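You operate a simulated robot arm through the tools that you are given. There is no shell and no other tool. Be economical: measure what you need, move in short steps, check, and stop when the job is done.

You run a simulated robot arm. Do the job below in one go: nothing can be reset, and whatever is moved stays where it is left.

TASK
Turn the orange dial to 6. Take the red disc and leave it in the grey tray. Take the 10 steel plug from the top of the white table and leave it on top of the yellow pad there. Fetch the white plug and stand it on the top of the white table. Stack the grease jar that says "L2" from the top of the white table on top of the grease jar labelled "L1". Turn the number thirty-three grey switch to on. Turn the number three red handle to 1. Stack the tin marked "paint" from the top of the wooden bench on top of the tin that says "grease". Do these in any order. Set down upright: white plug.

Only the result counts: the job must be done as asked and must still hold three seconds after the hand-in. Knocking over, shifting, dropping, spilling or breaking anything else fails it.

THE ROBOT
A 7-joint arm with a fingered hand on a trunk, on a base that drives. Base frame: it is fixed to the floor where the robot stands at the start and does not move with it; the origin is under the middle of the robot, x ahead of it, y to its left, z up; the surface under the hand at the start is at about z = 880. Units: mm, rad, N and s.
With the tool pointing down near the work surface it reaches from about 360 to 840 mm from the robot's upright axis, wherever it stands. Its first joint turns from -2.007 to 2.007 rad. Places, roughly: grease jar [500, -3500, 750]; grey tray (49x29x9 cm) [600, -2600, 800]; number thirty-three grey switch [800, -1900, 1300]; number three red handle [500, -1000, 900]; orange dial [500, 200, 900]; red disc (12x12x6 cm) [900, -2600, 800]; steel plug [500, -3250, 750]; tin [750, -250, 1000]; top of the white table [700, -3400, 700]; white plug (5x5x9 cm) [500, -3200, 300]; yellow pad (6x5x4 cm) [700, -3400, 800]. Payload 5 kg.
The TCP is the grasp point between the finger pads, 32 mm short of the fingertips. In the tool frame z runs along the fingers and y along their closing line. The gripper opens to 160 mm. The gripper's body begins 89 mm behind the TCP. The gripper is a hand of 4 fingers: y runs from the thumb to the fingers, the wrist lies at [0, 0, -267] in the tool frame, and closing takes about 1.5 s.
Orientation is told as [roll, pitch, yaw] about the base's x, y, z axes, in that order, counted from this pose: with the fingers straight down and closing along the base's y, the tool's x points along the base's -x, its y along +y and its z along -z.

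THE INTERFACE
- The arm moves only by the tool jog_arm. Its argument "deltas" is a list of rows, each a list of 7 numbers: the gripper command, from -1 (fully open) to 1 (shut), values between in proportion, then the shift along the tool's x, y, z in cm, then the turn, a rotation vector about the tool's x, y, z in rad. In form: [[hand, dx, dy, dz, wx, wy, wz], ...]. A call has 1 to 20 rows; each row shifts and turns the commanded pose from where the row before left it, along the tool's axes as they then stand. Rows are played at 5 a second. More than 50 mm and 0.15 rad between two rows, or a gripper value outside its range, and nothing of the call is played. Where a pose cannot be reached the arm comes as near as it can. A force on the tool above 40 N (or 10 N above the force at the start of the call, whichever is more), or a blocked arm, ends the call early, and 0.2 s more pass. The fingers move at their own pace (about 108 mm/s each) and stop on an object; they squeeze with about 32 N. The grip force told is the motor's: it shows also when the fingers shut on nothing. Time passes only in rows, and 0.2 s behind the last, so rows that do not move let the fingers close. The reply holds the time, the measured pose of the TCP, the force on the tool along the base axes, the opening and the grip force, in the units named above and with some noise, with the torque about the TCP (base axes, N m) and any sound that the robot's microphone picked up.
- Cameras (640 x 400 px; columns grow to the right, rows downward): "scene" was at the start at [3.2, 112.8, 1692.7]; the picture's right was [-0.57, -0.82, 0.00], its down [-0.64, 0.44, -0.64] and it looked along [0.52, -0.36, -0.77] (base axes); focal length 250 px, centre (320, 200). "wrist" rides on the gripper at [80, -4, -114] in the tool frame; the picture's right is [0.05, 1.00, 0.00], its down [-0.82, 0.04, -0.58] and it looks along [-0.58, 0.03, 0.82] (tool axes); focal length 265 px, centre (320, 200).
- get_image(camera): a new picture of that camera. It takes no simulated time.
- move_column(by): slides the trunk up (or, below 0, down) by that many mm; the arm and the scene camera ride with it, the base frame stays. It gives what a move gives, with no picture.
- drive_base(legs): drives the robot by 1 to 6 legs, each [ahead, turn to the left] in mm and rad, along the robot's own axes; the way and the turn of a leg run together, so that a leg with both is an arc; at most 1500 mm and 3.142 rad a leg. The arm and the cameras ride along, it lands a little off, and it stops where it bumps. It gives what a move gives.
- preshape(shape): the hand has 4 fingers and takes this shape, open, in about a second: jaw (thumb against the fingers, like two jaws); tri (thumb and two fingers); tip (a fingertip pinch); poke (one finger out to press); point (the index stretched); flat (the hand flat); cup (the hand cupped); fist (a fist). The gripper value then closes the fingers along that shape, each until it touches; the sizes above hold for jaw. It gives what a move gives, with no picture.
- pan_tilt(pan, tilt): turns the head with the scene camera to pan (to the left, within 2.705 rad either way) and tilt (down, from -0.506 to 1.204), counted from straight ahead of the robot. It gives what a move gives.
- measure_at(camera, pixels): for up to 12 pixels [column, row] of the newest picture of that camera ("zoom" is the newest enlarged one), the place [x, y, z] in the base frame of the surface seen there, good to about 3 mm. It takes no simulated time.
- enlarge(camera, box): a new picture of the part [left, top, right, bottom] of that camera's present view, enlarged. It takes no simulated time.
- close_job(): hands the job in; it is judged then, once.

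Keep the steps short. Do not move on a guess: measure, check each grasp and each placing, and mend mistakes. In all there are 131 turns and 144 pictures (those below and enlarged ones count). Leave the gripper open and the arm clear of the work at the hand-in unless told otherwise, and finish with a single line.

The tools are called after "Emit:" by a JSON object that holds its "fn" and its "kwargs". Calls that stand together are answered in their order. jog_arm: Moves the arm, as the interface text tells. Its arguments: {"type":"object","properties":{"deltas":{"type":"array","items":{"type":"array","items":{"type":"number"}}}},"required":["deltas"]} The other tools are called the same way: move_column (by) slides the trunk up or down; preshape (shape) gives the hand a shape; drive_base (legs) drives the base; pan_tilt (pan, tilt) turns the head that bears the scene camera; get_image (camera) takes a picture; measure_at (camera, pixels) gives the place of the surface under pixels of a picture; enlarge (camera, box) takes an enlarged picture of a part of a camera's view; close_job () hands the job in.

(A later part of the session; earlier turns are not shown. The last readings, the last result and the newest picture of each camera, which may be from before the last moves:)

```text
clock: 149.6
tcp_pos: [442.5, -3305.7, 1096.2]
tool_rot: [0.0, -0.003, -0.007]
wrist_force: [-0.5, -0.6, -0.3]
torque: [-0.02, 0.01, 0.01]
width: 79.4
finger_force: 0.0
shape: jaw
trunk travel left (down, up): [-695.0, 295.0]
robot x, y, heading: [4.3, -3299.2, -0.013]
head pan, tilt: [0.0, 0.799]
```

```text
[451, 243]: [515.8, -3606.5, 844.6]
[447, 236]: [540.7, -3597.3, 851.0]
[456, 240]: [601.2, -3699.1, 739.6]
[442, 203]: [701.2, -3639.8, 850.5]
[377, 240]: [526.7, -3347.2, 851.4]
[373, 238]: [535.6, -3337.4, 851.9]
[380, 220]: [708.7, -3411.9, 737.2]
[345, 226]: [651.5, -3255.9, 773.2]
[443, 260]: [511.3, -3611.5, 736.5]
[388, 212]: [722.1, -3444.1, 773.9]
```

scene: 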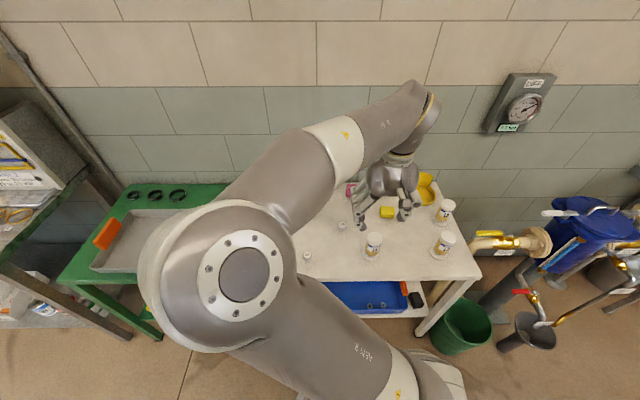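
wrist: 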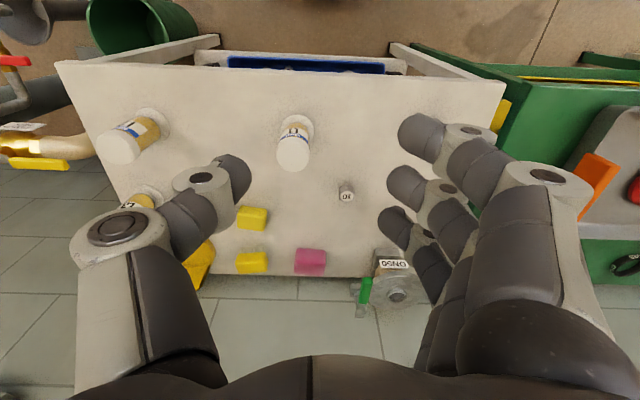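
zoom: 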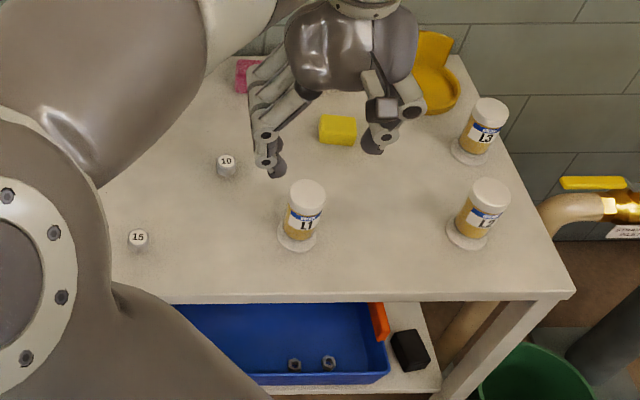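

First the plug. I move above it for a closer look.

Emit:
{"fn": "jog_arm", "kwargs": {"deltas": [[0, -3, 1, 2.0, 0, 0, 0], [0, -3, 1, 2.0, 0, 0, 0], [0, -3, 1, 2.0, 0, 0, 0], [0, -3, 1, 2.0, 0, 0, 0], [0, -3, 1, 2.0, 0, 0, 0], [0, -3, 1, 2.0, 0, 0, 0], [0, 0, 0, 0, 0, 0, 0.008], [0, 0, 0, 0, 0, 0, 0]]}}

Emit:
{"fn": "get_image", "kwargs": {"camera": "wrist"}}

```text
clock: 151.4
tcp_pos: [622.5, -3248.5, 977.1]
tool_rot: [0.0, -0.007, -0.018]
wrist_force: [-0.2, 0.3, 0.1]
torque: [-0.01, -0.02, 0.0]
width: 79.3
finger_force: 0.0
shape: jaw
trunk travel left (down, up): [-695.0, 295.0]
robot x, y, heading: [0.5, -3300.2, -0.01]
head pan, tilt: [0.0, 0.799]
```

```text
76 pictures are left
```

wrist: 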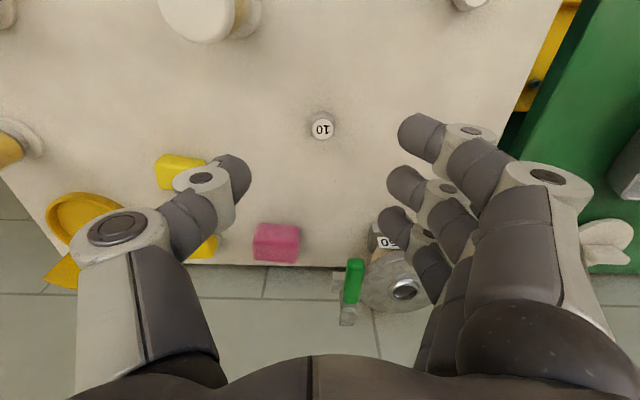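

Emit:
{"fn": "enlarge", "kwargs": {"camera": "wrist", "box": [290, 95, 354, 155]}}

Emit:
{"fn": "measure_at", "kwargs": {"camera": "wrist", "pixels": [[323, 129], [313, 129], [333, 129], [323, 138], [320, 114], [345, 130]]}}

```text
6.67 times, centred on (322, 125) of wrist
```

zoom: 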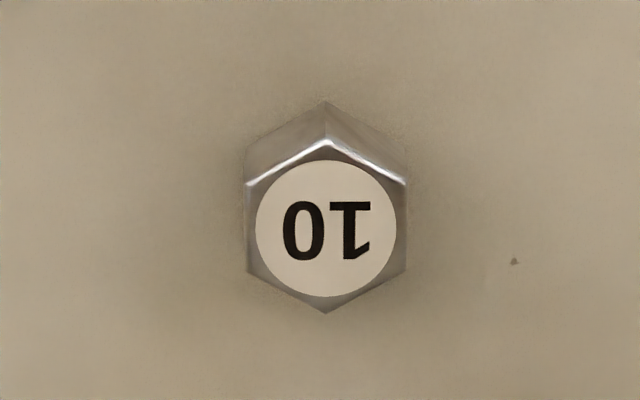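

```text
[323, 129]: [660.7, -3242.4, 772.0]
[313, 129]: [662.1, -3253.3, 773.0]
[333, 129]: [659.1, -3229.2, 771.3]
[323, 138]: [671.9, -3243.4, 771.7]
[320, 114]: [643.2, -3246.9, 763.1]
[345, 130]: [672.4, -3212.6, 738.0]
```

Plug centre (661,−3242), flats facing y, top 772. I descend to z ≈ 780 over it.

Emit:
{"fn": "jog_arm", "kwargs": {"deltas": [[0, -1.9, 0.3, 3, 0, 0.006, -0.018], [0, -1.9, 0.3, 4, 0, 0, 0], [0, 0, 0, 4, 0, 0, 0], [0, 0, 0, 4, 0, 0, 0], [0, 0, 0, 0, 0, 0, 0]]}}

Emit:
{"fn": "get_image", "kwargs": {"camera": "wrist"}}

```text
clock: 152.6
tcp_pos: [661.4, -3243.4, 827.5]
tool_rot: [0.0, 0.001, 0.0]
wrist_force: [-0.1, 0.1, -0.9]
torque: [-0.02, 0.0, 0.0]
width: 79.5
finger_force: 0.0
shape: jaw
trunk travel left (down, up): [-695.0, 295.0]
robot x, y, heading: [2.2, -3299.4, -0.015]
head pan, tilt: [0.0, 0.799]
```

```text
74 pictures are left
```

wrist: 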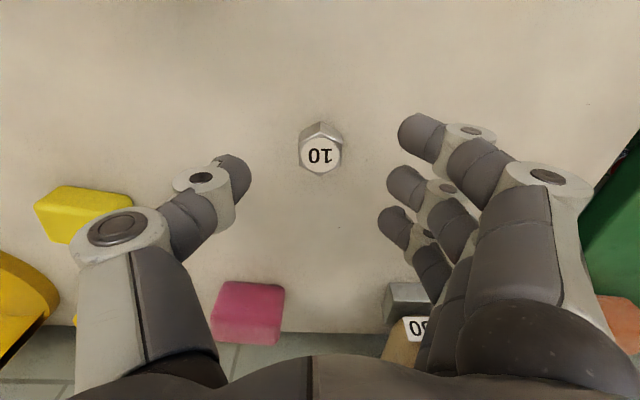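

Emit:
{"fn": "jog_arm", "kwargs": {"deltas": [[0, 0, 0, 2.5, 0, 0, 0], [0, 0, 0, 2.2, 0, 0, 0], [0, 0, 0, 0, 0, 0, 0], [0.6, 0, 0, 0, 0, 0, 0], [1, 0, 0, 0, 0, 0, 0], [1, 0, 0, 0, 0, 0, 0], [1, 0, 0, 0, 0, 0, 0], [1, 0, 0, 0, 0, 0, 0], [1, 0, 0, -2, 0, 0, 0], [1, 0, 0, -3, 0, 0, 0], [1, 0, 0, 0, 0, 0, 0]]}}

Emit:
{"fn": "get_image", "kwargs": {"camera": "wrist"}}

```text
clock: 155.0
tcp_pos: [659.3, -3242.9, 829.9]
tool_rot: [-0.001, 0.003, 0.002]
wrist_force: [0.4, 0.8, -1.2]
torque: [-0.03, 0.03, 0.04]
width: 9.9
finger_force: 32.1
shape: jaw
trunk travel left (down, up): [-695.0, 295.0]
robot x, y, heading: [4.7, -3299.0, -0.015]
head pan, tilt: [0.0, 0.799]
```

```text
73 pictures are left
```

wrist: 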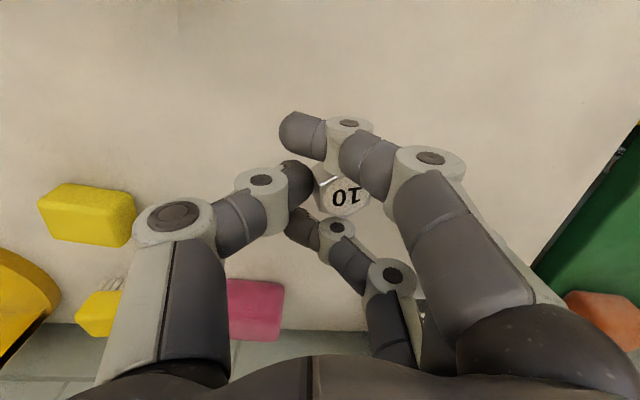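

Plug is held, turned a little. I measure its top and the pad again.

Emit:
{"fn": "measure_at", "kwargs": {"camera": "wrist", "pixels": [[343, 202], [333, 200], [352, 205], [87, 215], [50, 205], [115, 205], [60, 235], [125, 238], [90, 195]]}}

Emit:
{"fn": "enlarge", "kwargs": {"camera": "wrist", "box": [280, 140, 400, 240]}}

```text
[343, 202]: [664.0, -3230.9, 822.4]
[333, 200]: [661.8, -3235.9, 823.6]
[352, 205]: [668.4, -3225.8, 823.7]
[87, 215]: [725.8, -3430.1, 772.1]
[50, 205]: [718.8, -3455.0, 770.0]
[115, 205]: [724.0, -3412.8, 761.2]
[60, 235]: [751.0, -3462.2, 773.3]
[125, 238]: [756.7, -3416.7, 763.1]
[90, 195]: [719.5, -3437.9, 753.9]
```

```text
4.00 times, centred on (340, 190) of wrist
```

zoom: 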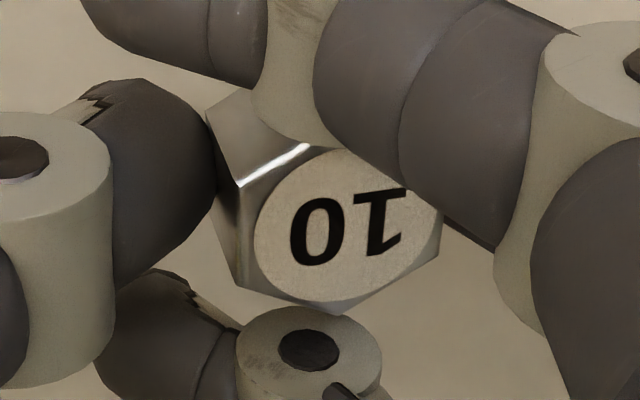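

Emit:
{"fn": "enlarge", "kwargs": {"camera": "wrist", "box": [20, 165, 150, 255]}}

Emit:
{"fn": "measure_at", "kwargs": {"camera": "zoom", "pixels": [[120, 150], [200, 350], [525, 370], [520, 200], [320, 250], [250, 150], [450, 180], [120, 250]]}}

```text
4.44 times, centred on (85, 210) of wrist
```

zoom: 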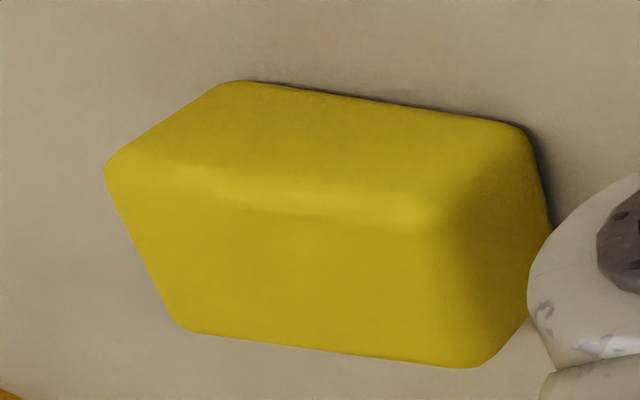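

```text
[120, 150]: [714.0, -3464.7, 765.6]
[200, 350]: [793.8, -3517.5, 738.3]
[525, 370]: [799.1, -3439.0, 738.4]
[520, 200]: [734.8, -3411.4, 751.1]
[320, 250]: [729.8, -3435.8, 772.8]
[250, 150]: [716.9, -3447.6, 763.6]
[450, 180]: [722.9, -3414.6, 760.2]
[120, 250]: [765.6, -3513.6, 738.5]
```

Pad top centre ≈ (735,−3439,773). I lift, move so the plug is above it, and check.

Emit:
{"fn": "jog_arm", "kwargs": {"deltas": [[1, 0, 0, -3, 0, 0, 0], [1, -1.4, -4.16, 0, 0, 0, 0], [1, -1.4, -4.16, 0, 0, 0, 0], [1, -1.4, -4.16, 0, 0, 0, 0], [1, -1.4, -4.16, 0, 0, 0, 0], [1, -1.4, -4.16, 0, 0, 0, 0], [1, 0, 0, 2, 0, 0, 0], [1, 0, 0, 0, 0, 0, 0]]}}

Emit:
{"fn": "get_image", "kwargs": {"camera": "wrist"}}

Emit:
{"fn": "enlarge", "kwargs": {"camera": "scene", "box": [330, 160, 450, 260]}}

```text
clock: 156.8
tcp_pos: [731.5, -3451.6, 840.1]
tool_rot: [0.002, 0.002, 0.0]
wrist_force: [-0.2, 0.8, -1.5]
torque: [-0.06, 0.01, -0.01]
width: 9.6
finger_force: 32.2
shape: jaw
trunk travel left (down, up): [-695.0, 295.0]
robot x, y, heading: [9.5, -3298.2, -0.012]
head pan, tilt: [0.0, 0.799]
```

```text
70 pictures are left
```

wrist: 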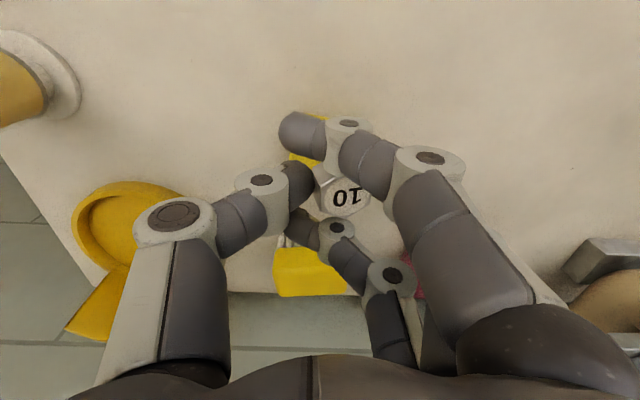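

```text
4.00 times, centred on (390, 210) of scene
```

zoom: 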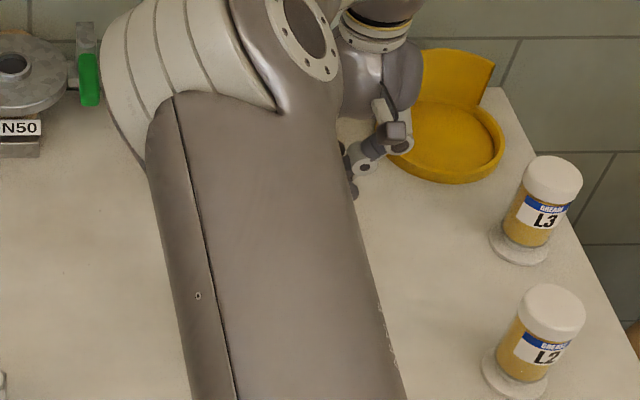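

I check the plug's place and the brush height before lowering.

Emit:
{"fn": "measure_at", "kwargs": {"camera": "wrist", "pixels": [[346, 202], [305, 262], [300, 285], [300, 158], [295, 120], [325, 118]]}}

```text
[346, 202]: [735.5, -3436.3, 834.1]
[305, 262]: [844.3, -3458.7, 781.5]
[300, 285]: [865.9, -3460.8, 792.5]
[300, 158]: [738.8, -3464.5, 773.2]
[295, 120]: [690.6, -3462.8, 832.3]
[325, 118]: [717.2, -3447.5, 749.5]
```

Good alignment. Lower gently to contact.

Emit:
{"fn": "jog_arm", "kwargs": {"deltas": [[1, 0, -0.2, 1.5, 0, 0, 0], [1, 0, 0, 0.5, 0, 0, 0], [1, 0, 0, 0.2, 0, 0, 0], [1, 0, 0, 0.2, 0, 0, 0], [1, 0, 0, 0.15, 0, 0, 0], [1, 0, 0, 0, 0, 0, 0]]}}

```text
clock: 158.2
tcp_pos: [731.5, -3452.9, 814.8]
tool_rot: [0.0, 0.001, 0.0]
wrist_force: [0.2, 0.7, -1.1]
torque: [-0.02, -0.04, 0.03]
width: 9.6
finger_force: 32.4
shape: jaw
trunk travel left (down, up): [-695.0, 295.0]
robot x, y, heading: [1.2, -3304.6, -0.011]
head pan, tilt: [0.0, 0.799]
```

Emit:
{"fn": "jog_arm", "kwargs": {"deltas": [[1, 0, 0, 0.15, 0, 0, 0], [1, 0, 0, 0.15, 0, 0, 0], [1, 0, 0, 0, 0, 0, 0]]}}

Emit:
{"fn": "enlarge", "kwargs": {"camera": "wrist", "box": [260, 100, 400, 240]}}

```text
clock: 159.0
tcp_pos: [731.2, -3452.8, 812.2]
tool_rot: [0.0, 0.0, 0.0]
wrist_force: [-0.1, 0.8, 1.2]
torque: [0.02, -0.02, 0.01]
width: 10.0
finger_force: 31.7
shape: jaw
trunk travel left (down, up): [-695.0, 295.0]
robot x, y, heading: [2.2, -3300.3, -0.013]
head pan, tilt: [0.0, 0.799]
```

```text
2.86 times, centred on (330, 170) of wrist
```

zoom: 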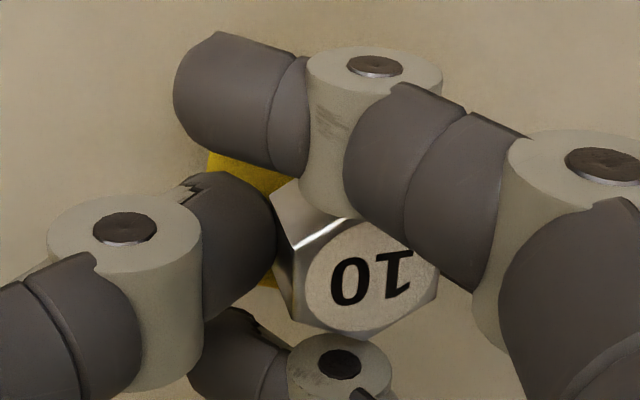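

Light contact. One more millimetre, then open slowly and lift.

Emit:
{"fn": "jog_arm", "kwargs": {"deltas": [[1, 0, 0, 0.1, 0, 0, 0], [0.8, 0, 0, 0, 0, 0, 0], [0.6, 0, 0, 0, 0, 0, 0], [0.4, 0, 0, 0, 0, 0, 0], [0.2, 0, 0, 0, 0, 0, 0], [0, 0, 0, 0, 0, 0, 0], [0, 0, 0, -3, 0, 0, 0], [0, 0, 0, -5, 0, 0, 0], [0, 0, 0, -5, 0, 0, 0], [0, 0, 0, 0, 0, 0, 0]]}}

Emit:
{"fn": "get_image", "kwargs": {"camera": "wrist"}}

```text
clock: 161.2
tcp_pos: [731.8, -3452.3, 941.1]
tool_rot: [0.0, 0.0, 0.0]
wrist_force: [-0.5, -0.4, 0.1]
torque: [-0.03, -0.02, -0.04]
width: 79.1
finger_force: 0.0
shape: jaw
trunk travel left (down, up): [-695.0, 295.0]
robot x, y, heading: [4.4, -3302.2, -0.011]
head pan, tilt: [0.0, 0.799]
```

```text
67 pictures are left
```

wrist: 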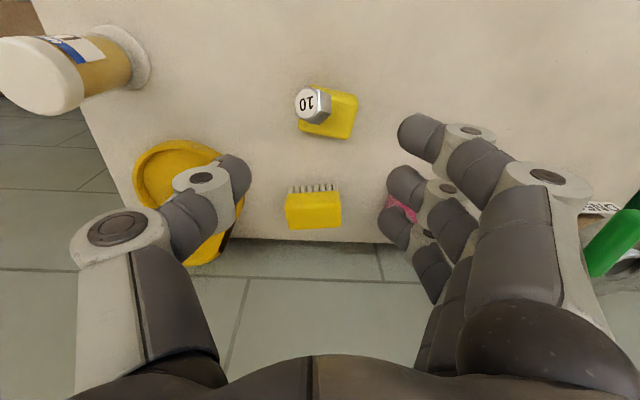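

The plug shifted to the pad's −y corner on release. I inspect.

Emit:
{"fn": "enlarge", "kwargs": {"camera": "wrist", "box": [280, 70, 380, 150]}}

Emit:
{"fn": "measure_at", "kwargs": {"camera": "zoom", "pixels": [[170, 165], [130, 165], [215, 165], [170, 210], [350, 200], [430, 120], [400, 330], [300, 300], [150, 290], [420, 200]]}}

Emit:
{"fn": "enlarge", "kwargs": {"camera": "scene", "box": [360, 170, 430, 240]}}

```text
5.00 times, centred on (330, 110) of wrist
```

zoom: 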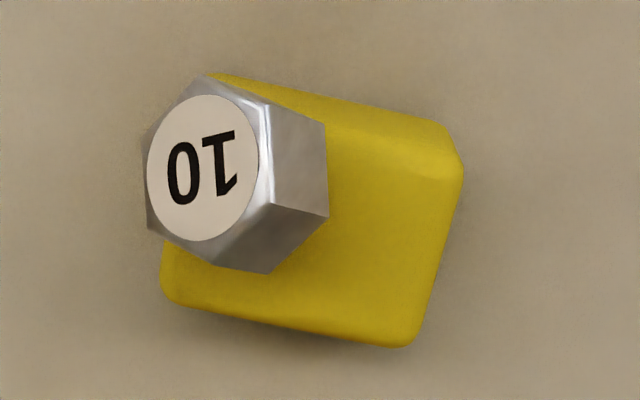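

```text
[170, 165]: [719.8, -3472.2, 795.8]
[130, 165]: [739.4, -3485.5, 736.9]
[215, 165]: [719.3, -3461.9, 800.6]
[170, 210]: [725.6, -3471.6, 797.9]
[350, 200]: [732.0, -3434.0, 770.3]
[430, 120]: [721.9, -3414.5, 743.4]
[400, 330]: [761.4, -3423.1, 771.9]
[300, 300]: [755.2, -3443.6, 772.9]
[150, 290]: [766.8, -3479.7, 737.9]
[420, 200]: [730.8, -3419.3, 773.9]
```

```text
5.71 times, centred on (395, 205) of scene
```

zoom: 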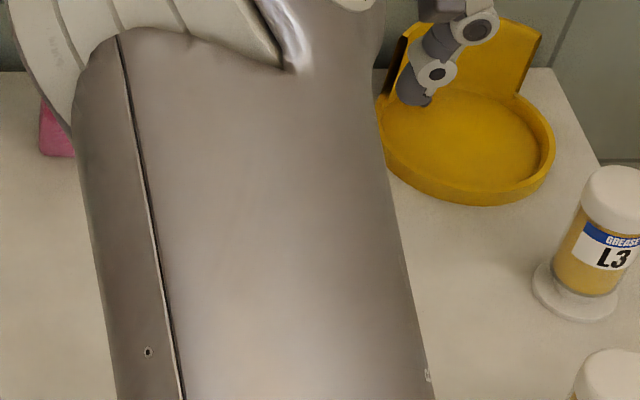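

It is tilted on the pad's edge: the slow opening dragged it. I'll re-grasp; first position above it and look again.

Emit:
{"fn": "jog_arm", "kwargs": {"deltas": [[0, 0.9, -1.1, 0, 0, 0, 0], [0, 0, 0, 3, 0, 0, 0], [0, 0, 0, 0, 0, 0, 0]]}}

Emit:
{"fn": "enlarge", "kwargs": {"camera": "wrist", "box": [250, 60, 400, 180]}}

```text
clock: 162.0
tcp_pos: [722.1, -3463.2, 911.4]
tool_rot: [0.001, 0.001, 0.002]
wrist_force: [0.3, -0.1, 0.2]
torque: [0.01, 0.05, -0.05]
width: 79.3
finger_force: 0.0
shape: jaw
trunk travel left (down, up): [-695.0, 295.0]
robot x, y, heading: [0.1, -3300.7, -0.009]
head pan, tilt: [0.0, 0.799]
```

```text
3.33 times, centred on (325, 120) of wrist
```

zoom: 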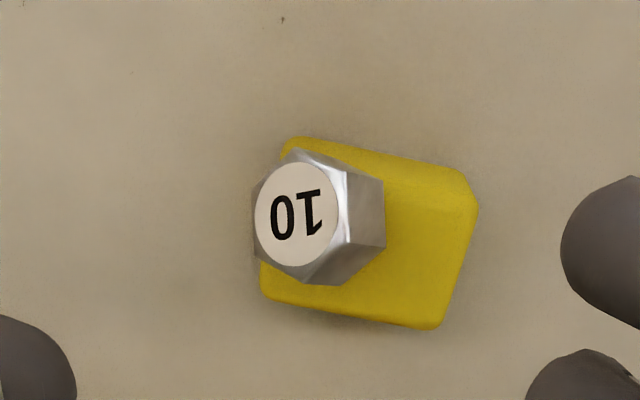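

Emit:
{"fn": "measure_at", "kwargs": {"camera": "zoom", "pixels": [[296, 215], [265, 215], [330, 215], [296, 180], [296, 255], [380, 190], [380, 240], [400, 230], [440, 300], [290, 290], [455, 190], [365, 215]]}}

```text
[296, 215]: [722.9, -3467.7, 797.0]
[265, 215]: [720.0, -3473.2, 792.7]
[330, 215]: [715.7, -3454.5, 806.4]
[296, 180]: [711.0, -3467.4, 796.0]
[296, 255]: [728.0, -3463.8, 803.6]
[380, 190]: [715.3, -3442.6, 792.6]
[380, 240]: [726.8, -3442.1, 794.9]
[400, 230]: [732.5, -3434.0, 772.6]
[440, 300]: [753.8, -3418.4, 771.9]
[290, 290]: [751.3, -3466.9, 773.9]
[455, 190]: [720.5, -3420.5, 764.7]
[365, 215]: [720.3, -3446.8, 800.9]
```

Static but tilted about 35° toward −y. I lower around it with the thumb/finger on either side; closing should set it upright.

Emit:
{"fn": "jog_arm", "kwargs": {"deltas": [[0, 0.1, 1.0, 3, 0, 0, 0], [0, 0, 0, 4, 0, 0, 0], [0, 0, 0, 3.1, 0, 0, 0], [0, 0, 0, 0, 0, 0, 0], [0.6, 0, 0, 0, 0, 0, 0], [1, 0, 0, 0, 0, 0, 0], [1, 0, 0, 0, 0, 0, 0], [1, 0, 0, 0, 0, 0, 0], [1, 0, 0, 0, 0, 0, 0]]}}

Emit:
{"fn": "get_image", "kwargs": {"camera": "wrist"}}

```text
clock: 164.0
tcp_pos: [721.7, -3453.3, 810.8]
tool_rot: [0.0, 0.001, 0.0]
wrist_force: [0.8, 0.5, 0.3]
torque: [-0.01, -0.04, 0.01]
width: 12.1
finger_force: 32.7
shape: jaw
trunk travel left (down, up): [-695.0, 295.0]
robot x, y, heading: [2.7, -3299.6, -0.011]
head pan, tilt: [0.0, 0.799]
```

```text
63 pictures are left
```

wrist: 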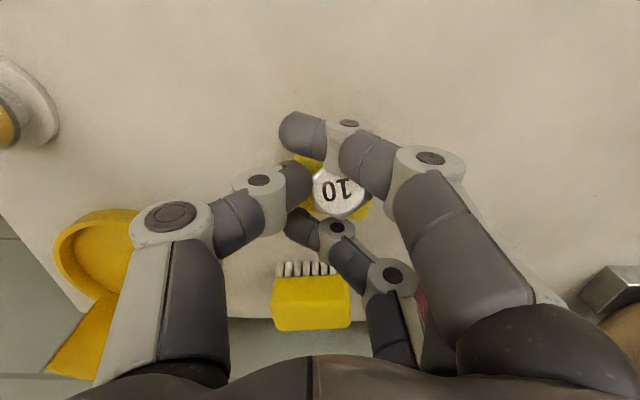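

Held. I measure the plug's top for tilt.

Emit:
{"fn": "enlarge", "kwargs": {"camera": "wrist", "box": [290, 130, 390, 230]}}

Emit:
{"fn": "measure_at", "kwargs": {"camera": "zoom", "pixels": [[300, 265], [230, 240], [360, 250], [270, 320], [320, 350], [410, 325], [450, 345]]}}

```text
4.00 times, centred on (340, 180) of wrist
```

zoom: 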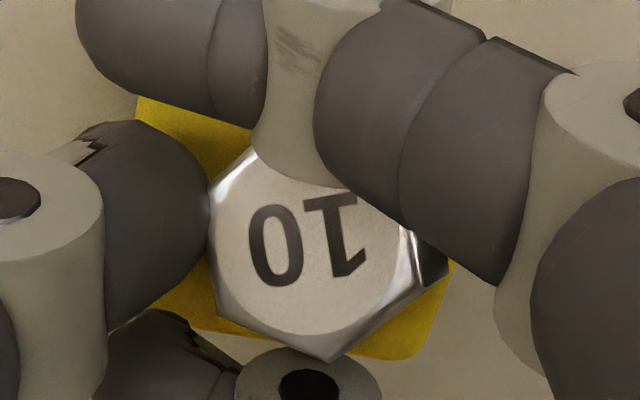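

```text
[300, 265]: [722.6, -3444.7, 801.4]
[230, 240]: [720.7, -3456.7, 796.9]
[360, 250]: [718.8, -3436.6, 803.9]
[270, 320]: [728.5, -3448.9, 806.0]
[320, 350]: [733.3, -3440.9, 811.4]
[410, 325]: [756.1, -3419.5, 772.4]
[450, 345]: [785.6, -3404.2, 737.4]
```

The plug is pinched at a tilt. I carry it to a free spot on the table to set it upright first.

Emit:
{"fn": "jog_arm", "kwargs": {"deltas": [[1, 0, 0, -3, 0, 0, 0], [1, 0, 0, -3, 0, 0, 0], [1, 1.2, 3.66, 0, 0, 0, 0], [1, 1.2, 3.66, 0, 0, 0, 0], [1, 1.2, 3.66, 0, 0, 0, 0], [1, 1.1, 3.66, 0, 0, 0, 0], [1, 1.0, 3.66, 0, 0, 0, 0], [1, 0, 0, 3, 0, 0, 0], [1, 0, 0, 3, 0, 0, 0], [1, 0, 0, 0, 0, 0, 0]]}}

Emit:
{"fn": "get_image", "kwargs": {"camera": "wrist"}}

Emit:
{"fn": "enlarge", "kwargs": {"camera": "scene", "box": [310, 170, 450, 270]}}

```text
clock: 166.2
tcp_pos: [666.0, -3269.0, 808.9]
tool_rot: [0.002, 0.001, 0.001]
wrist_force: [0.0, 0.8, -0.6]
torque: [0.0, -0.01, 0.0]
width: 12.4
finger_force: 31.4
shape: jaw
trunk travel left (down, up): [-695.0, 295.0]
robot x, y, heading: [4.3, -3299.2, -0.007]
head pan, tilt: [0.0, 0.799]
```

```text
61 pictures are left
```

wrist: 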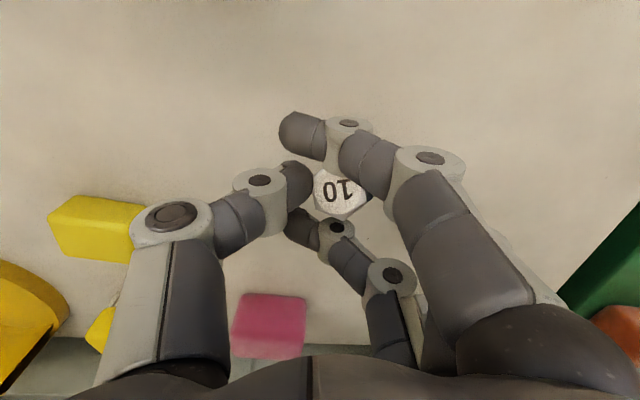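

```text
4.00 times, centred on (380, 220) of scene
```

zoom: 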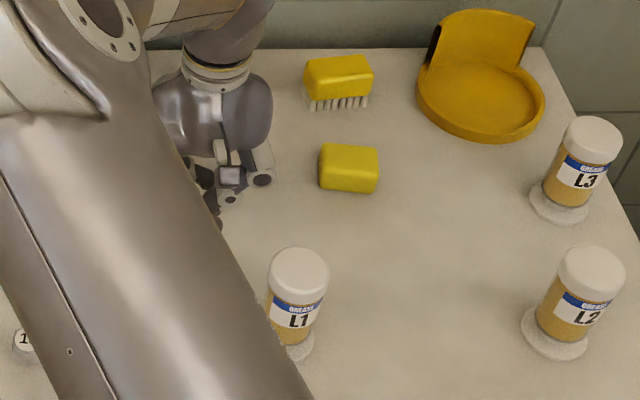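

I lower until it presses on the table, which should flatten it.

Emit:
{"fn": "jog_arm", "kwargs": {"deltas": [[1, 0, 0, 1.5, 0, 0, 0], [1, 0, 0, 0.5, 0, 0, 0], [1, 0, 0, 0.3, 0, 0, 0], [1, 0, 0, 0.3, 0, 0, 0], [1, 0, 0, 0.2, 0, 0, 0], [1, 0, 0, 0, 0, 0, 0]]}}

Emit:
{"fn": "enlarge", "kwargs": {"camera": "wrist", "box": [290, 130, 390, 230]}}

```text
clock: 167.6
tcp_pos: [663.3, -3269.6, 782.0]
tool_rot: [0.001, 0.002, 0.001]
wrist_force: [-0.5, -0.1, -1.2]
torque: [-0.04, 0.0, 0.02]
width: 12.2
finger_force: 32.3
shape: jaw
trunk travel left (down, up): [-695.0, 295.0]
robot x, y, heading: [2.0, -3300.3, -0.016]
head pan, tilt: [0.0, 0.799]
```

```text
4.00 times, centred on (340, 180) of wrist
```

zoom: 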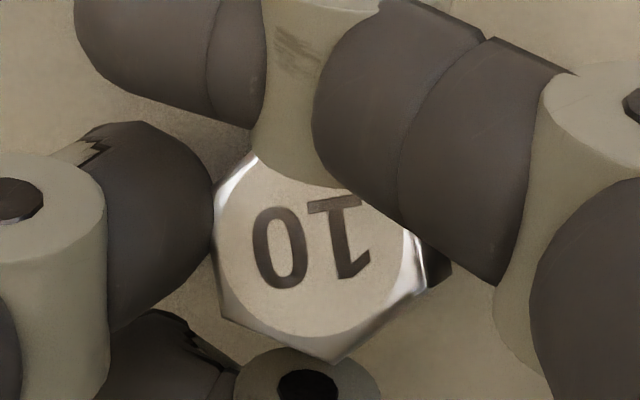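

No contact yet; a few mm more, still above the table with the tips.

Emit:
{"fn": "jog_arm", "kwargs": {"deltas": [[1, 0, 0, 0.3, 0, 0, 0], [1, 0, 0, 0.3, 0, 0, 0], [1, 0, 0, 0.2, 0, 0, 0], [1, 0, 0, 0, 0, 0, 0]]}}

Emit:
{"fn": "measure_at", "kwargs": {"camera": "wrist", "pixels": [[335, 200], [320, 195], [347, 195], [335, 210]]}}

```text
clock: 168.6
tcp_pos: [664.2, -3271.2, 775.4]
tool_rot: [-0.001, -0.004, 0.002]
wrist_force: [-1.0, 1.2, 13.3]
torque: [0.6, 0.03, 0.01]
width: 13.0
finger_force: 32.0
shape: jaw
trunk travel left (down, up): [-695.0, 295.0]
robot x, y, heading: [3.3, -3300.6, -0.013]
head pan, tilt: [0.0, 0.799]
```

```text
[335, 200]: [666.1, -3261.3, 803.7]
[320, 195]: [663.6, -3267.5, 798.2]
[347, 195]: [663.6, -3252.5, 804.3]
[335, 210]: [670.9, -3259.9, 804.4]
```

Contact (13 N). I open at once to half width so both sides release together, then rise.

Emit:
{"fn": "jog_arm", "kwargs": {"deltas": [[-0.3, 0, 0, 0, 0, 0, 0], [-0.3, 0, 0, 0, 0, 0, 0], [-0.3, 0, 0, 0, 0, 0, 0], [-0.3, 0, 0, -4, 0, 0, 0], [-0.3, 0, 0, -4, 0, 0, 0], [-0.3, 0, 0, 0, 0, 0, 0]]}}

Emit:
{"fn": "get_image", "kwargs": {"camera": "wrist"}}

```text
clock: 170.0
tcp_pos: [664.9, -3270.4, 854.3]
tool_rot: [0.0, 0.003, 0.002]
wrist_force: [0.9, 0.0, 0.2]
torque: [0.0, -0.01, 0.02]
width: 103.4
finger_force: 0.0
shape: jaw
trunk travel left (down, up): [-695.0, 295.0]
robot x, y, heading: [7.7, -3297.4, -0.008]
head pan, tilt: [0.0, 0.799]
```

```text
58 pictures are left
```

wrist: 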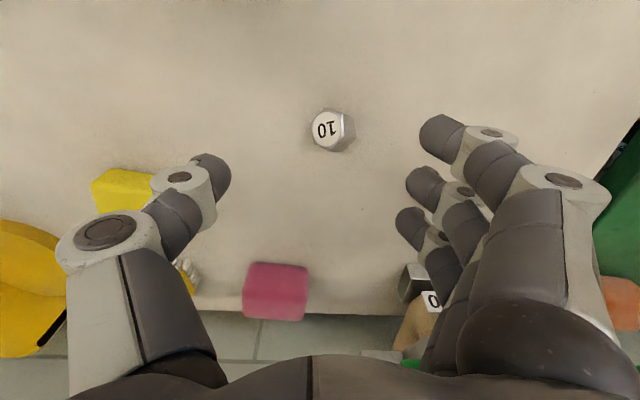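

Emit:
{"fn": "enlarge", "kwargs": {"camera": "wrist", "box": [295, 95, 371, 165]}}

Emit:
{"fn": "measure_at", "kwargs": {"camera": "wrist", "pixels": [[327, 128], [317, 128], [337, 128], [327, 116], [327, 140], [349, 130], [340, 148], [330, 150]]}}

```text
5.71 times, centred on (333, 130) of wrist
```

zoom: 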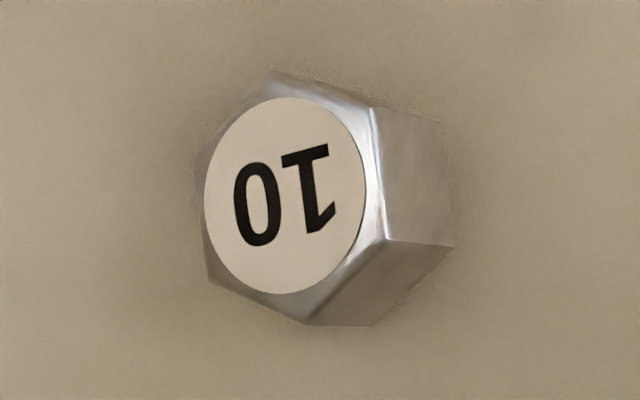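

```text
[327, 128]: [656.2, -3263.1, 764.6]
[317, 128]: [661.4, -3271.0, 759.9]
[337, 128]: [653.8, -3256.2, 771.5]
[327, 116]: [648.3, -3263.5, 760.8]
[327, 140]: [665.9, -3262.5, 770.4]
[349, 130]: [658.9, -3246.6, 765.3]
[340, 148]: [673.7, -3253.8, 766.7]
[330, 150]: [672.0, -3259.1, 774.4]
```

Still tilted. I let a second pass to see whether it settles and look from another angle.

Emit:
{"fn": "jog_arm", "kwargs": {"deltas": [[-0.3, 3, -2, 0, 0, 0, 0], [-0.3, 3, -2, 0, 0, 0, 0], [-0.3, 0, 0, 0, 0, 0, 0], [-0.3, 0, 0, 0, 0, 0, 0], [-0.3, 0, 0, 0, 0, 0, 0]]}}

Emit:
{"fn": "get_image", "kwargs": {"camera": "wrist"}}

```text
clock: 171.2
tcp_pos: [606.4, -3310.2, 854.4]
tool_rot: [0.002, 0.002, 0.0]
wrist_force: [-0.3, -0.1, -0.1]
torque: [0.02, 0.02, 0.01]
width: 103.9
finger_force: 0.0
shape: jaw
trunk travel left (down, up): [-695.0, 295.0]
robot x, y, heading: [5.0, -3299.6, -0.015]
head pan, tilt: [0.0, 0.799]
```

```text
56 pictures are left
```

wrist: 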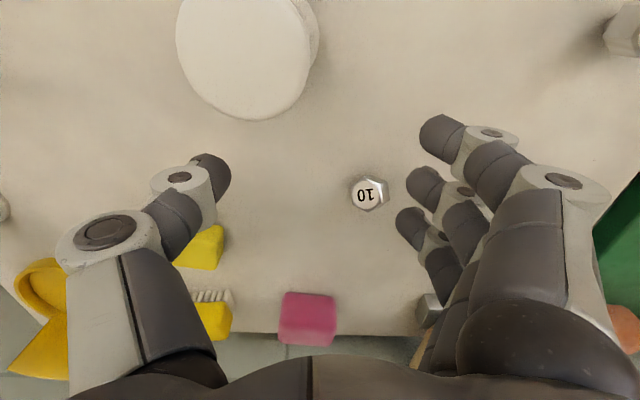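

Emit:
{"fn": "enlarge", "kwargs": {"camera": "wrist", "box": [335, 160, 405, 225]}}

Emit:
{"fn": "measure_at", "kwargs": {"camera": "zoom", "pixels": [[280, 200], [210, 200], [350, 200], [280, 130], [280, 270], [430, 230], [440, 280], [480, 220]]}}

```text
6.15 times, centred on (370, 192) of wrist
```

zoom: 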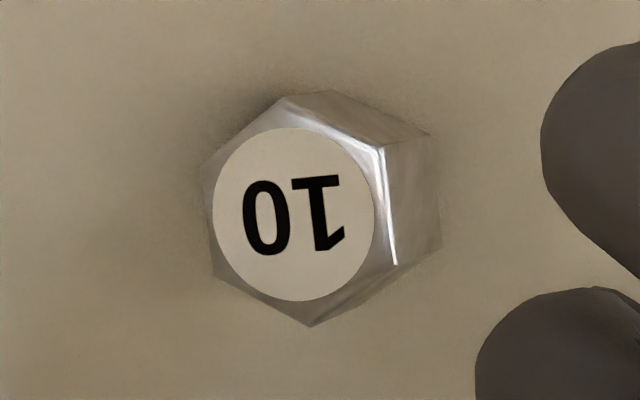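

```text
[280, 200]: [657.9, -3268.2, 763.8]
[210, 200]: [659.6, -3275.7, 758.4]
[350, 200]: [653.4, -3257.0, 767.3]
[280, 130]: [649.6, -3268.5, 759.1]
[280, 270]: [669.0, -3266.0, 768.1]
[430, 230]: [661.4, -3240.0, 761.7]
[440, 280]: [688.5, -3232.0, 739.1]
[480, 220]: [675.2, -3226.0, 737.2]
```

It rests stably tilted (a head with a smaller stub); orientation of this plug isn't prescribed. I re-grasp it centred and will place it in the middle of the pad, opening in one go.

Emit:
{"fn": "jog_arm", "kwargs": {"deltas": [[0, -2.9, 2.55, 0, 0, 0, 0], [0, -2.9, 2.55, 0, 0, 0, 0], [0, 0, 0, 3, 0, 0, 0], [0, 0, 0, 3, 0, 0, 0], [0, 0, 0, 1.6, 0, 0, 0], [0, 0, 0, 0, 0, 0, 0], [1, 0, 0, 0, 0, 0, 0], [1, 0, 0, 0, 0, 0, 0], [1, 0, 0, 0, 0, 0, 0], [1, 0, 0, 0, 0, 0, 0], [1, 0, 0, 0, 0, 0, 0], [1, 0, 0, -3, 0, 0, 0], [1, 0, 0, -3, 0, 0, 0], [1, 0, 0, 0, 0, 0, 0]]}}

Emit:
{"fn": "get_image", "kwargs": {"camera": "wrist"}}

```text
clock: 174.2
tcp_pos: [661.6, -3260.4, 837.4]
tool_rot: [-0.001, 0.002, 0.002]
wrist_force: [0.4, 0.4, -1.2]
torque: [-0.02, 0.01, 0.02]
width: 10.6
finger_force: 32.2
shape: jaw
trunk travel left (down, up): [-695.0, 295.0]
robot x, y, heading: [0.9, -3302.0, -0.012]
head pan, tilt: [0.0, 0.799]
```

```text
54 pictures are left
```

wrist: 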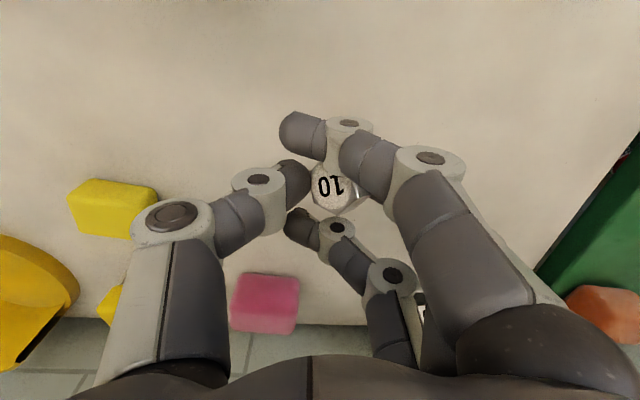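

Emit:
{"fn": "measure_at", "kwargs": {"camera": "wrist", "pixels": [[331, 187], [320, 187], [331, 203], [360, 192], [105, 212], [82, 200], [140, 205], [100, 228], [145, 235]]}}

Emit:
{"fn": "enlarge", "kwargs": {"camera": "wrist", "box": [55, 165, 175, 250]}}

```text
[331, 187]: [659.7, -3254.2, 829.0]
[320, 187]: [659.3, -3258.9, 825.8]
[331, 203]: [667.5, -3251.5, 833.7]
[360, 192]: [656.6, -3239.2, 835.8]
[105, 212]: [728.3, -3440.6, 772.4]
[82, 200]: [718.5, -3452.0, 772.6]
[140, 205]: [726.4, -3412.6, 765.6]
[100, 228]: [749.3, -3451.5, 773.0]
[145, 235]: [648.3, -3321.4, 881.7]
```

```text
4.71 times, centred on (115, 208) of wrist
```

zoom: 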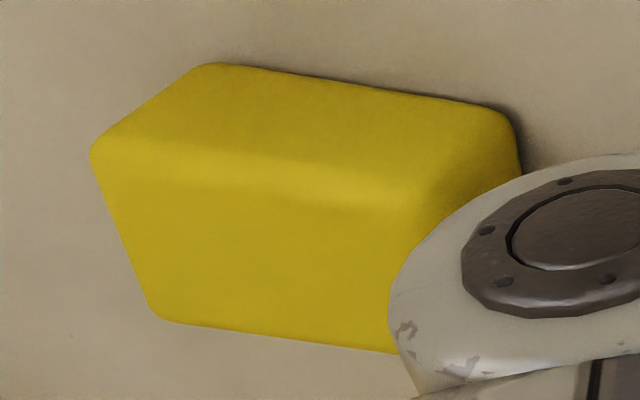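

I carry it over the pad's centre (TCP → (732,−3449)) and lower to contact.

Emit:
{"fn": "jog_arm", "kwargs": {"deltas": [[1, 0, 0, -1.5, 0, 0, 0], [1, -1.4, -3.77, 0, 0, 0, 0], [1, -1.4, -3.77, 0, 0, 0, 0], [1, -1.4, -3.77, 0, 0, 0, 0], [1, -1.4, -3.77, 0, 0, 0, 0], [1, -1.4, -3.77, 0, 0, 0, 0], [1, 0, 0, 2, 0, 0, 0], [1, 0, 0, 1.2, 0, 0, 0], [1, 0, 0, 0.4, 0, 0, 0], [1, 0, 0, 0, 0, 0, 0]]}}

Emit:
{"fn": "get_image", "kwargs": {"camera": "wrist"}}

```text
clock: 176.4
tcp_pos: [733.3, -3447.5, 817.3]
tool_rot: [-0.001, 0.001, 0.002]
wrist_force: [0.8, -0.1, -0.6]
torque: [-0.01, -0.01, -0.02]
width: 10.9
finger_force: 32.1
shape: jaw
trunk travel left (down, up): [-695.0, 295.0]
robot x, y, heading: [-1.2, -3304.0, -0.013]
head pan, tilt: [0.0, 0.799]
```

```text
52 pictures are left
```

wrist: 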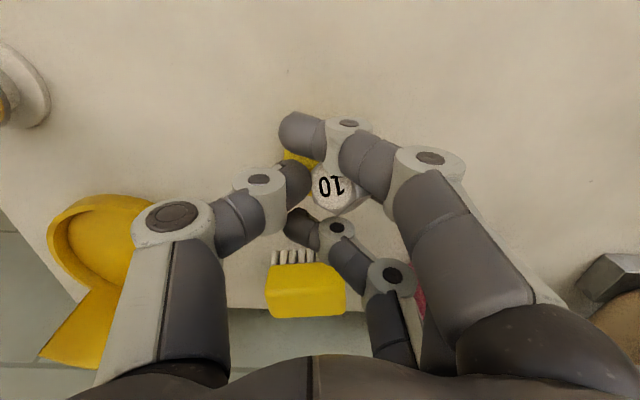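

Emit:
{"fn": "jog_arm", "kwargs": {"deltas": [[1, 0, 0, 0.3, 0, 0, 0], [1, 0, 0, 0.2, 0, 0, 0], [1, 0, 0, 0.15, 0, 0, 0], [1, 0, 0, 0, 0, 0, 0]]}}

```text
clock: 177.4
tcp_pos: [732.2, -3449.5, 810.6]
tool_rot: [0.0, 0.002, 0.001]
wrist_force: [-0.5, -0.2, -1.9]
torque: [-0.02, -0.01, -0.01]
width: 10.9
finger_force: 32.0
shape: jaw
trunk travel left (down, up): [-695.0, 295.0]
robot x, y, heading: [0.7, -3303.4, -0.016]
head pan, tilt: [0.0, 0.799]
```

Emit:
{"fn": "jog_arm", "kwargs": {"deltas": [[1, 0, 0, 0.2, 0, 0, 0], [1, 0, 0, 0.15, 0, 0, 0], [1, 0, 0, 0, 0, 0, 0]]}}

```text
clock: 178.2
tcp_pos: [732.4, -3447.5, 807.8]
tool_rot: [-0.001, 0.001, 0.002]
wrist_force: [-1.5, -0.9, 10.6]
torque: [0.36, 0.07, 0.04]
width: 11.4
finger_force: 32.0
shape: jaw
trunk travel left (down, up): [-695.0, 295.0]
robot x, y, heading: [4.0, -3300.9, -0.012]
head pan, tilt: [0.0, 0.799]
```

Contact (10 N). I open wide at once and rise.

Emit:
{"fn": "jog_arm", "kwargs": {"deltas": [[-0.3, 0, 0, 0, 0, 0, 0], [-0.3, 0, 0, 0, 0, 0, 0], [-0.3, 0, 0, 0, 0, 0, 0], [-0.3, 0, 0, -4, 0, 0, 0], [-0.3, 0, 0, -5, 0, 0, 0], [-0.3, 0, 0, -3, 0, 0, 0], [-0.3, 0, 0, 0, 0, 0, 0]]}}

Emit:
{"fn": "enlarge", "kwargs": {"camera": "wrist", "box": [260, 60, 400, 170]}}

```text
clock: 179.8
tcp_pos: [732.9, -3449.0, 926.1]
tool_rot: [0.001, 0.002, -0.001]
wrist_force: [0.1, 0.4, -1.0]
torque: [0.03, -0.01, -0.02]
width: 103.9
finger_force: 0.1
shape: jaw
trunk travel left (down, up): [-695.0, 295.0]
robot x, y, heading: [3.9, -3303.9, -0.014]
head pan, tilt: [0.0, 0.799]
```

```text
3.64 times, centred on (330, 115) of wrist
```

zoom: 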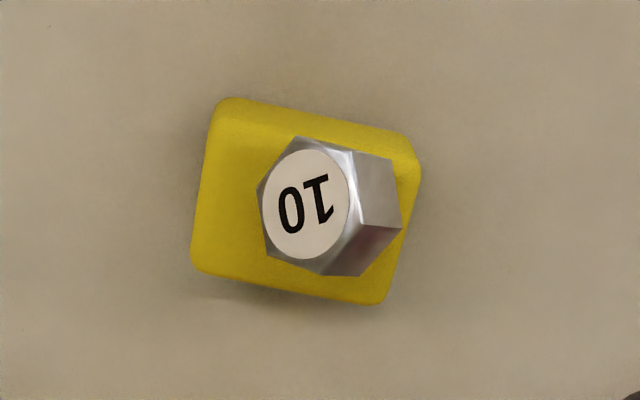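

The plug sits on the pad, well inside its edges. Now I go look at jar L2.

Emit:
{"fn": "jog_arm", "kwargs": {"deltas": [[-1, 0, 0, -4, 0, 0, 0], [-1, 0, 0, -4, 0, 0, 0], [-1, 4, -2.8, 0, 0, 0, 0], [-1, 4, -2.8, 0, 0, 0, 0], [-1, 4, -2.8, 0, 0, 0, 0], [-1, 4, -2.8, 0, 0, 0, 0], [-1, 4, -2.8, 0, 0, 0, 0], [-1, 2, -1, 0, 0, 0, 0], [-1, 0, 0, 0, 0, 0, 0]]}}

Emit:
{"fn": "get_image", "kwargs": {"camera": "wrist"}}

```text
clock: 181.8
tcp_pos: [513.6, -3598.7, 1006.9]
tool_rot: [-0.002, 0.001, 0.002]
wrist_force: [0.4, 0.5, 0.0]
torque: [0.0, 0.01, 0.02]
width: 160.0
finger_force: 0.1
shape: jaw
trunk travel left (down, up): [-695.0, 295.0]
robot x, y, heading: [4.8, -3301.8, -0.015]
head pan, tilt: [0.0, 0.799]
```

```text
50 pictures are left
```

wrist: 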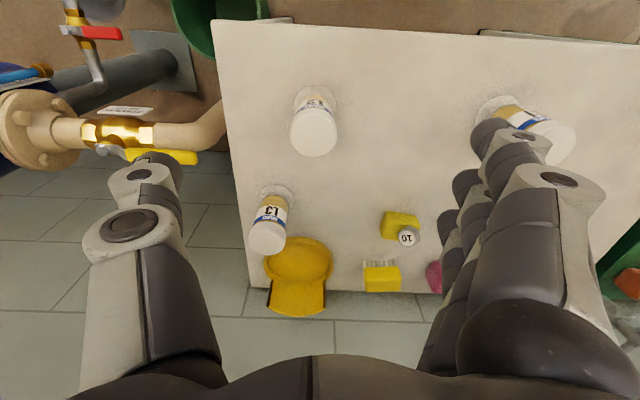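

I see L2 at (314,130). Enlarge and measure; plug still on pad.

Emit:
{"fn": "enlarge", "kwargs": {"camera": "wrist", "box": [270, 75, 360, 165]}}

Emit:
{"fn": "measure_at", "kwargs": {"camera": "wrist", "pixels": [[314, 133], [293, 133], [335, 133], [314, 152], [314, 115], [318, 96], [330, 98], [300, 102], [345, 110]]}}

```text
4.44 times, centred on (315, 120) of wrist
```

zoom: 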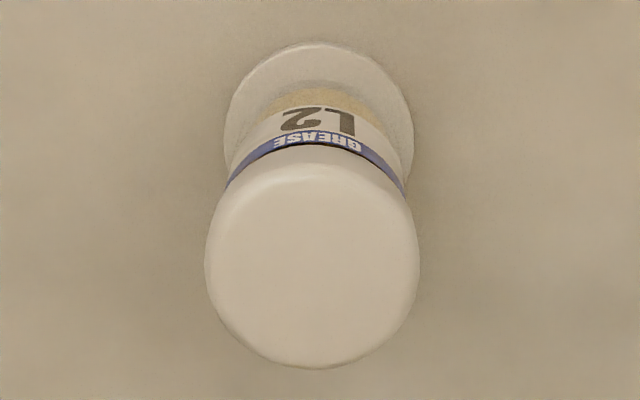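

```text
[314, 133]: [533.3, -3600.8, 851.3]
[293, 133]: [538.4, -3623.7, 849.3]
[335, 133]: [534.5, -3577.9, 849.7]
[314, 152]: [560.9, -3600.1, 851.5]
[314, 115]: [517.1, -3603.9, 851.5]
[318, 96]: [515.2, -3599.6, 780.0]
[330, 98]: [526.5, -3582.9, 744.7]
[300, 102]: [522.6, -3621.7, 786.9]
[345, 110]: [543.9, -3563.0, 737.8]
```

L2 lid centre ≈ (536,−3601). I centre and descend to z ≈ 805, then check.

Emit:
{"fn": "jog_arm", "kwargs": {"deltas": [[-1, -2.2, -0.2, 0, 0, 0, 0], [-1, 0, 0, 4, 0, 0, 0], [-1, 0, 0, 4, 0, 0, 0], [-1, 0, 0, 4, 0, 0, 0], [-1, 0, 0, 4, 0, 0, 0], [-1, 0, 0, 4, 0, 0, 0], [-1, 0, 0, 0, 0, 0, 0]]}}

Emit:
{"fn": "get_image", "kwargs": {"camera": "wrist"}}

```text
clock: 183.4
tcp_pos: [533.3, -3600.8, 806.7]
tool_rot: [0.0, 0.002, 0.0]
wrist_force: [0.2, -0.5, -0.1]
torque: [-0.01, 0.0, -0.02]
width: 160.0
finger_force: 0.0
shape: jaw
trunk travel left (down, up): [-695.0, 295.0]
robot x, y, heading: [1.5, -3303.1, -0.008]
head pan, tilt: [0.0, 0.799]
```

```text
48 pictures are left
```

wrist: 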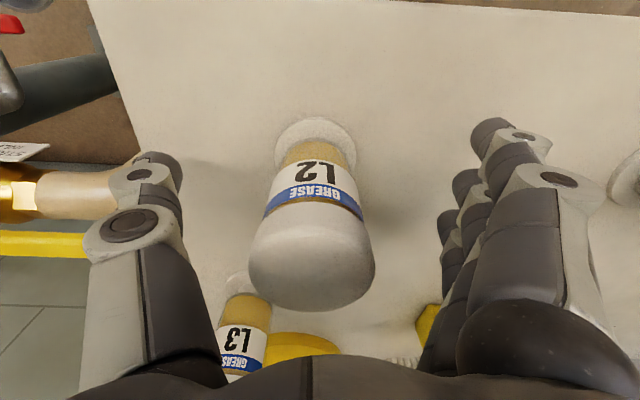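

Emit:
{"fn": "measure_at", "kwargs": {"camera": "wrist", "pixels": [[312, 265], [252, 265], [370, 265], [312, 300], [312, 235]]}}

```text
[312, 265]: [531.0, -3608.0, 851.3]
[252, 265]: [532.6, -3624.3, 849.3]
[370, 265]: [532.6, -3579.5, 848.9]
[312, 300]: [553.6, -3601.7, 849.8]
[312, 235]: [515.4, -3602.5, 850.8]
```

Centred. Close and lift slightly.

Emit:
{"fn": "jog_arm", "kwargs": {"deltas": [[0, 0, -0.1, 0, 0, 0, 0], [0.4, 0, 0, 0, 0, 0, 0], [1, 0, 0, 0, 0, 0, 0], [1, 0, 0, 0, 0, 0, 0], [1, 0, 0, 0, 0, 0, 0], [1, 0, 0, 0, 0, 0, 0], [1, 0, 0, -1, 0, 0, 0], [1, 0, 0, -2, 0, 0, 0], [1, 0, 0, 0, 0, 0, 0]]}}

Emit:
{"fn": "get_image", "kwargs": {"camera": "wrist"}}

```text
clock: 185.4
tcp_pos: [535.7, -3600.6, 837.8]
tool_rot: [0.002, 0.001, 0.003]
wrist_force: [-0.1, 0.2, -1.5]
torque: [-0.01, 0.03, 0.03]
width: 28.4
finger_force: 32.1
shape: jaw
trunk travel left (down, up): [-695.0, 295.0]
robot x, y, heading: [1.8, -3303.7, -0.017]
head pan, tilt: [0.0, 0.799]
```

```text
47 pictures are left
```

wrist: 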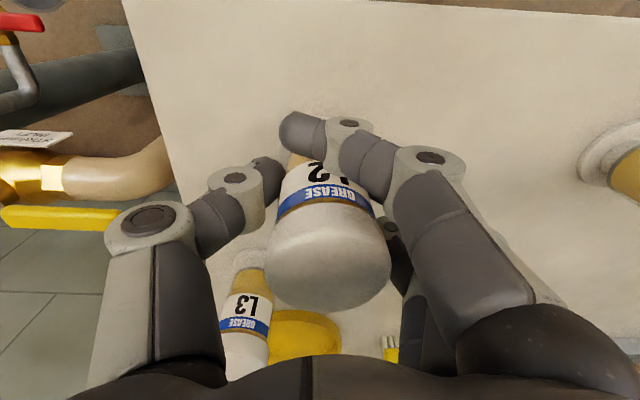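

Held. I lift higher and check with both cameras whether its base came along and stays upright.

Emit:
{"fn": "jog_arm", "kwargs": {"deltas": [[1, 0, 0, -4, 0, 0, 0], [1, 0, 0, -4, 0, 0, 0], [1, 0, 0, -4, 0, 0, 0], [1, 0, 0, 0, 0, 0, 0]]}}

Emit:
{"fn": "get_image", "kwargs": {"camera": "scene"}}

Emit:
{"fn": "get_image", "kwargs": {"camera": "wrist"}}

Emit:
{"fn": "measure_at", "kwargs": {"camera": "wrist", "pixels": [[328, 265], [268, 265], [386, 265], [328, 302], [328, 230]]}}

```text
clock: 186.4
tcp_pos: [534.6, -3601.2, 958.6]
tool_rot: [0.0, 0.0, -0.001]
wrist_force: [-1.0, -0.4, -1.4]
torque: [0.01, -0.03, 0.0]
width: 28.3
finger_force: 32.7
shape: jaw
trunk travel left (down, up): [-695.0, 295.0]
robot x, y, heading: [4.4, -3300.5, -0.011]
head pan, tilt: [0.0, 0.799]
```

```text
46 pictures are left
```

scene: 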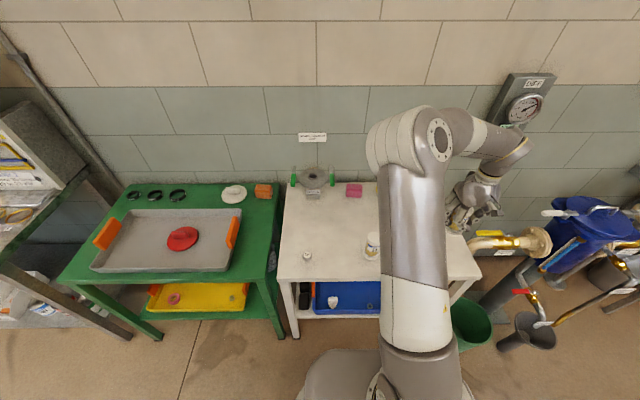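

```text
45 pictures are left
```

wrist: 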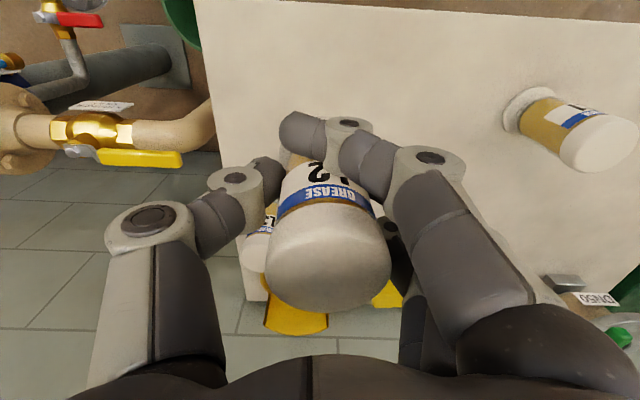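

```text
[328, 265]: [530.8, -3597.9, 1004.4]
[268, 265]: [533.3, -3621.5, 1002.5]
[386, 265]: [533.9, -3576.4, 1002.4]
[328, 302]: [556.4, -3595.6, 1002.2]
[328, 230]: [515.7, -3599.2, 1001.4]
```

Jar upright in hand. I measure L1's lid now and move partway.

Emit:
{"fn": "jog_arm", "kwargs": {"deltas": [[1, 0, 4, 0, 0, 0, 0], [1, 0, 4, 0, 0, 0, 0], [1, 0, 4, 0, 0, 0, 0], [1, 0, 0, -2.5, 0, 0, 0], [1, 0, 0, 0, 0, 0, 0]]}}

Emit:
{"fn": "get_image", "kwargs": {"camera": "wrist"}}

```text
clock: 187.6
tcp_pos: [532.7, -3481.3, 981.9]
tool_rot: [-0.001, 0.002, 0.002]
wrist_force: [-0.5, -0.3, -1.9]
torque: [0.0, 0.02, 0.0]
width: 28.0
finger_force: 32.1
shape: jaw
trunk travel left (down, up): [-695.0, 295.0]
robot x, y, heading: [3.7, -3302.1, -0.015]
head pan, tilt: [0.0, 0.799]
```

```text
44 pictures are left
```

wrist: 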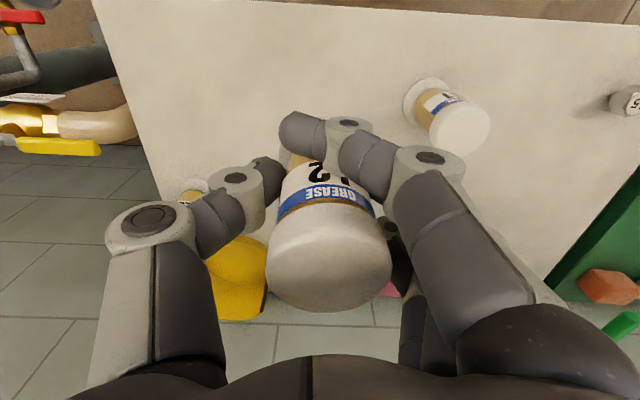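

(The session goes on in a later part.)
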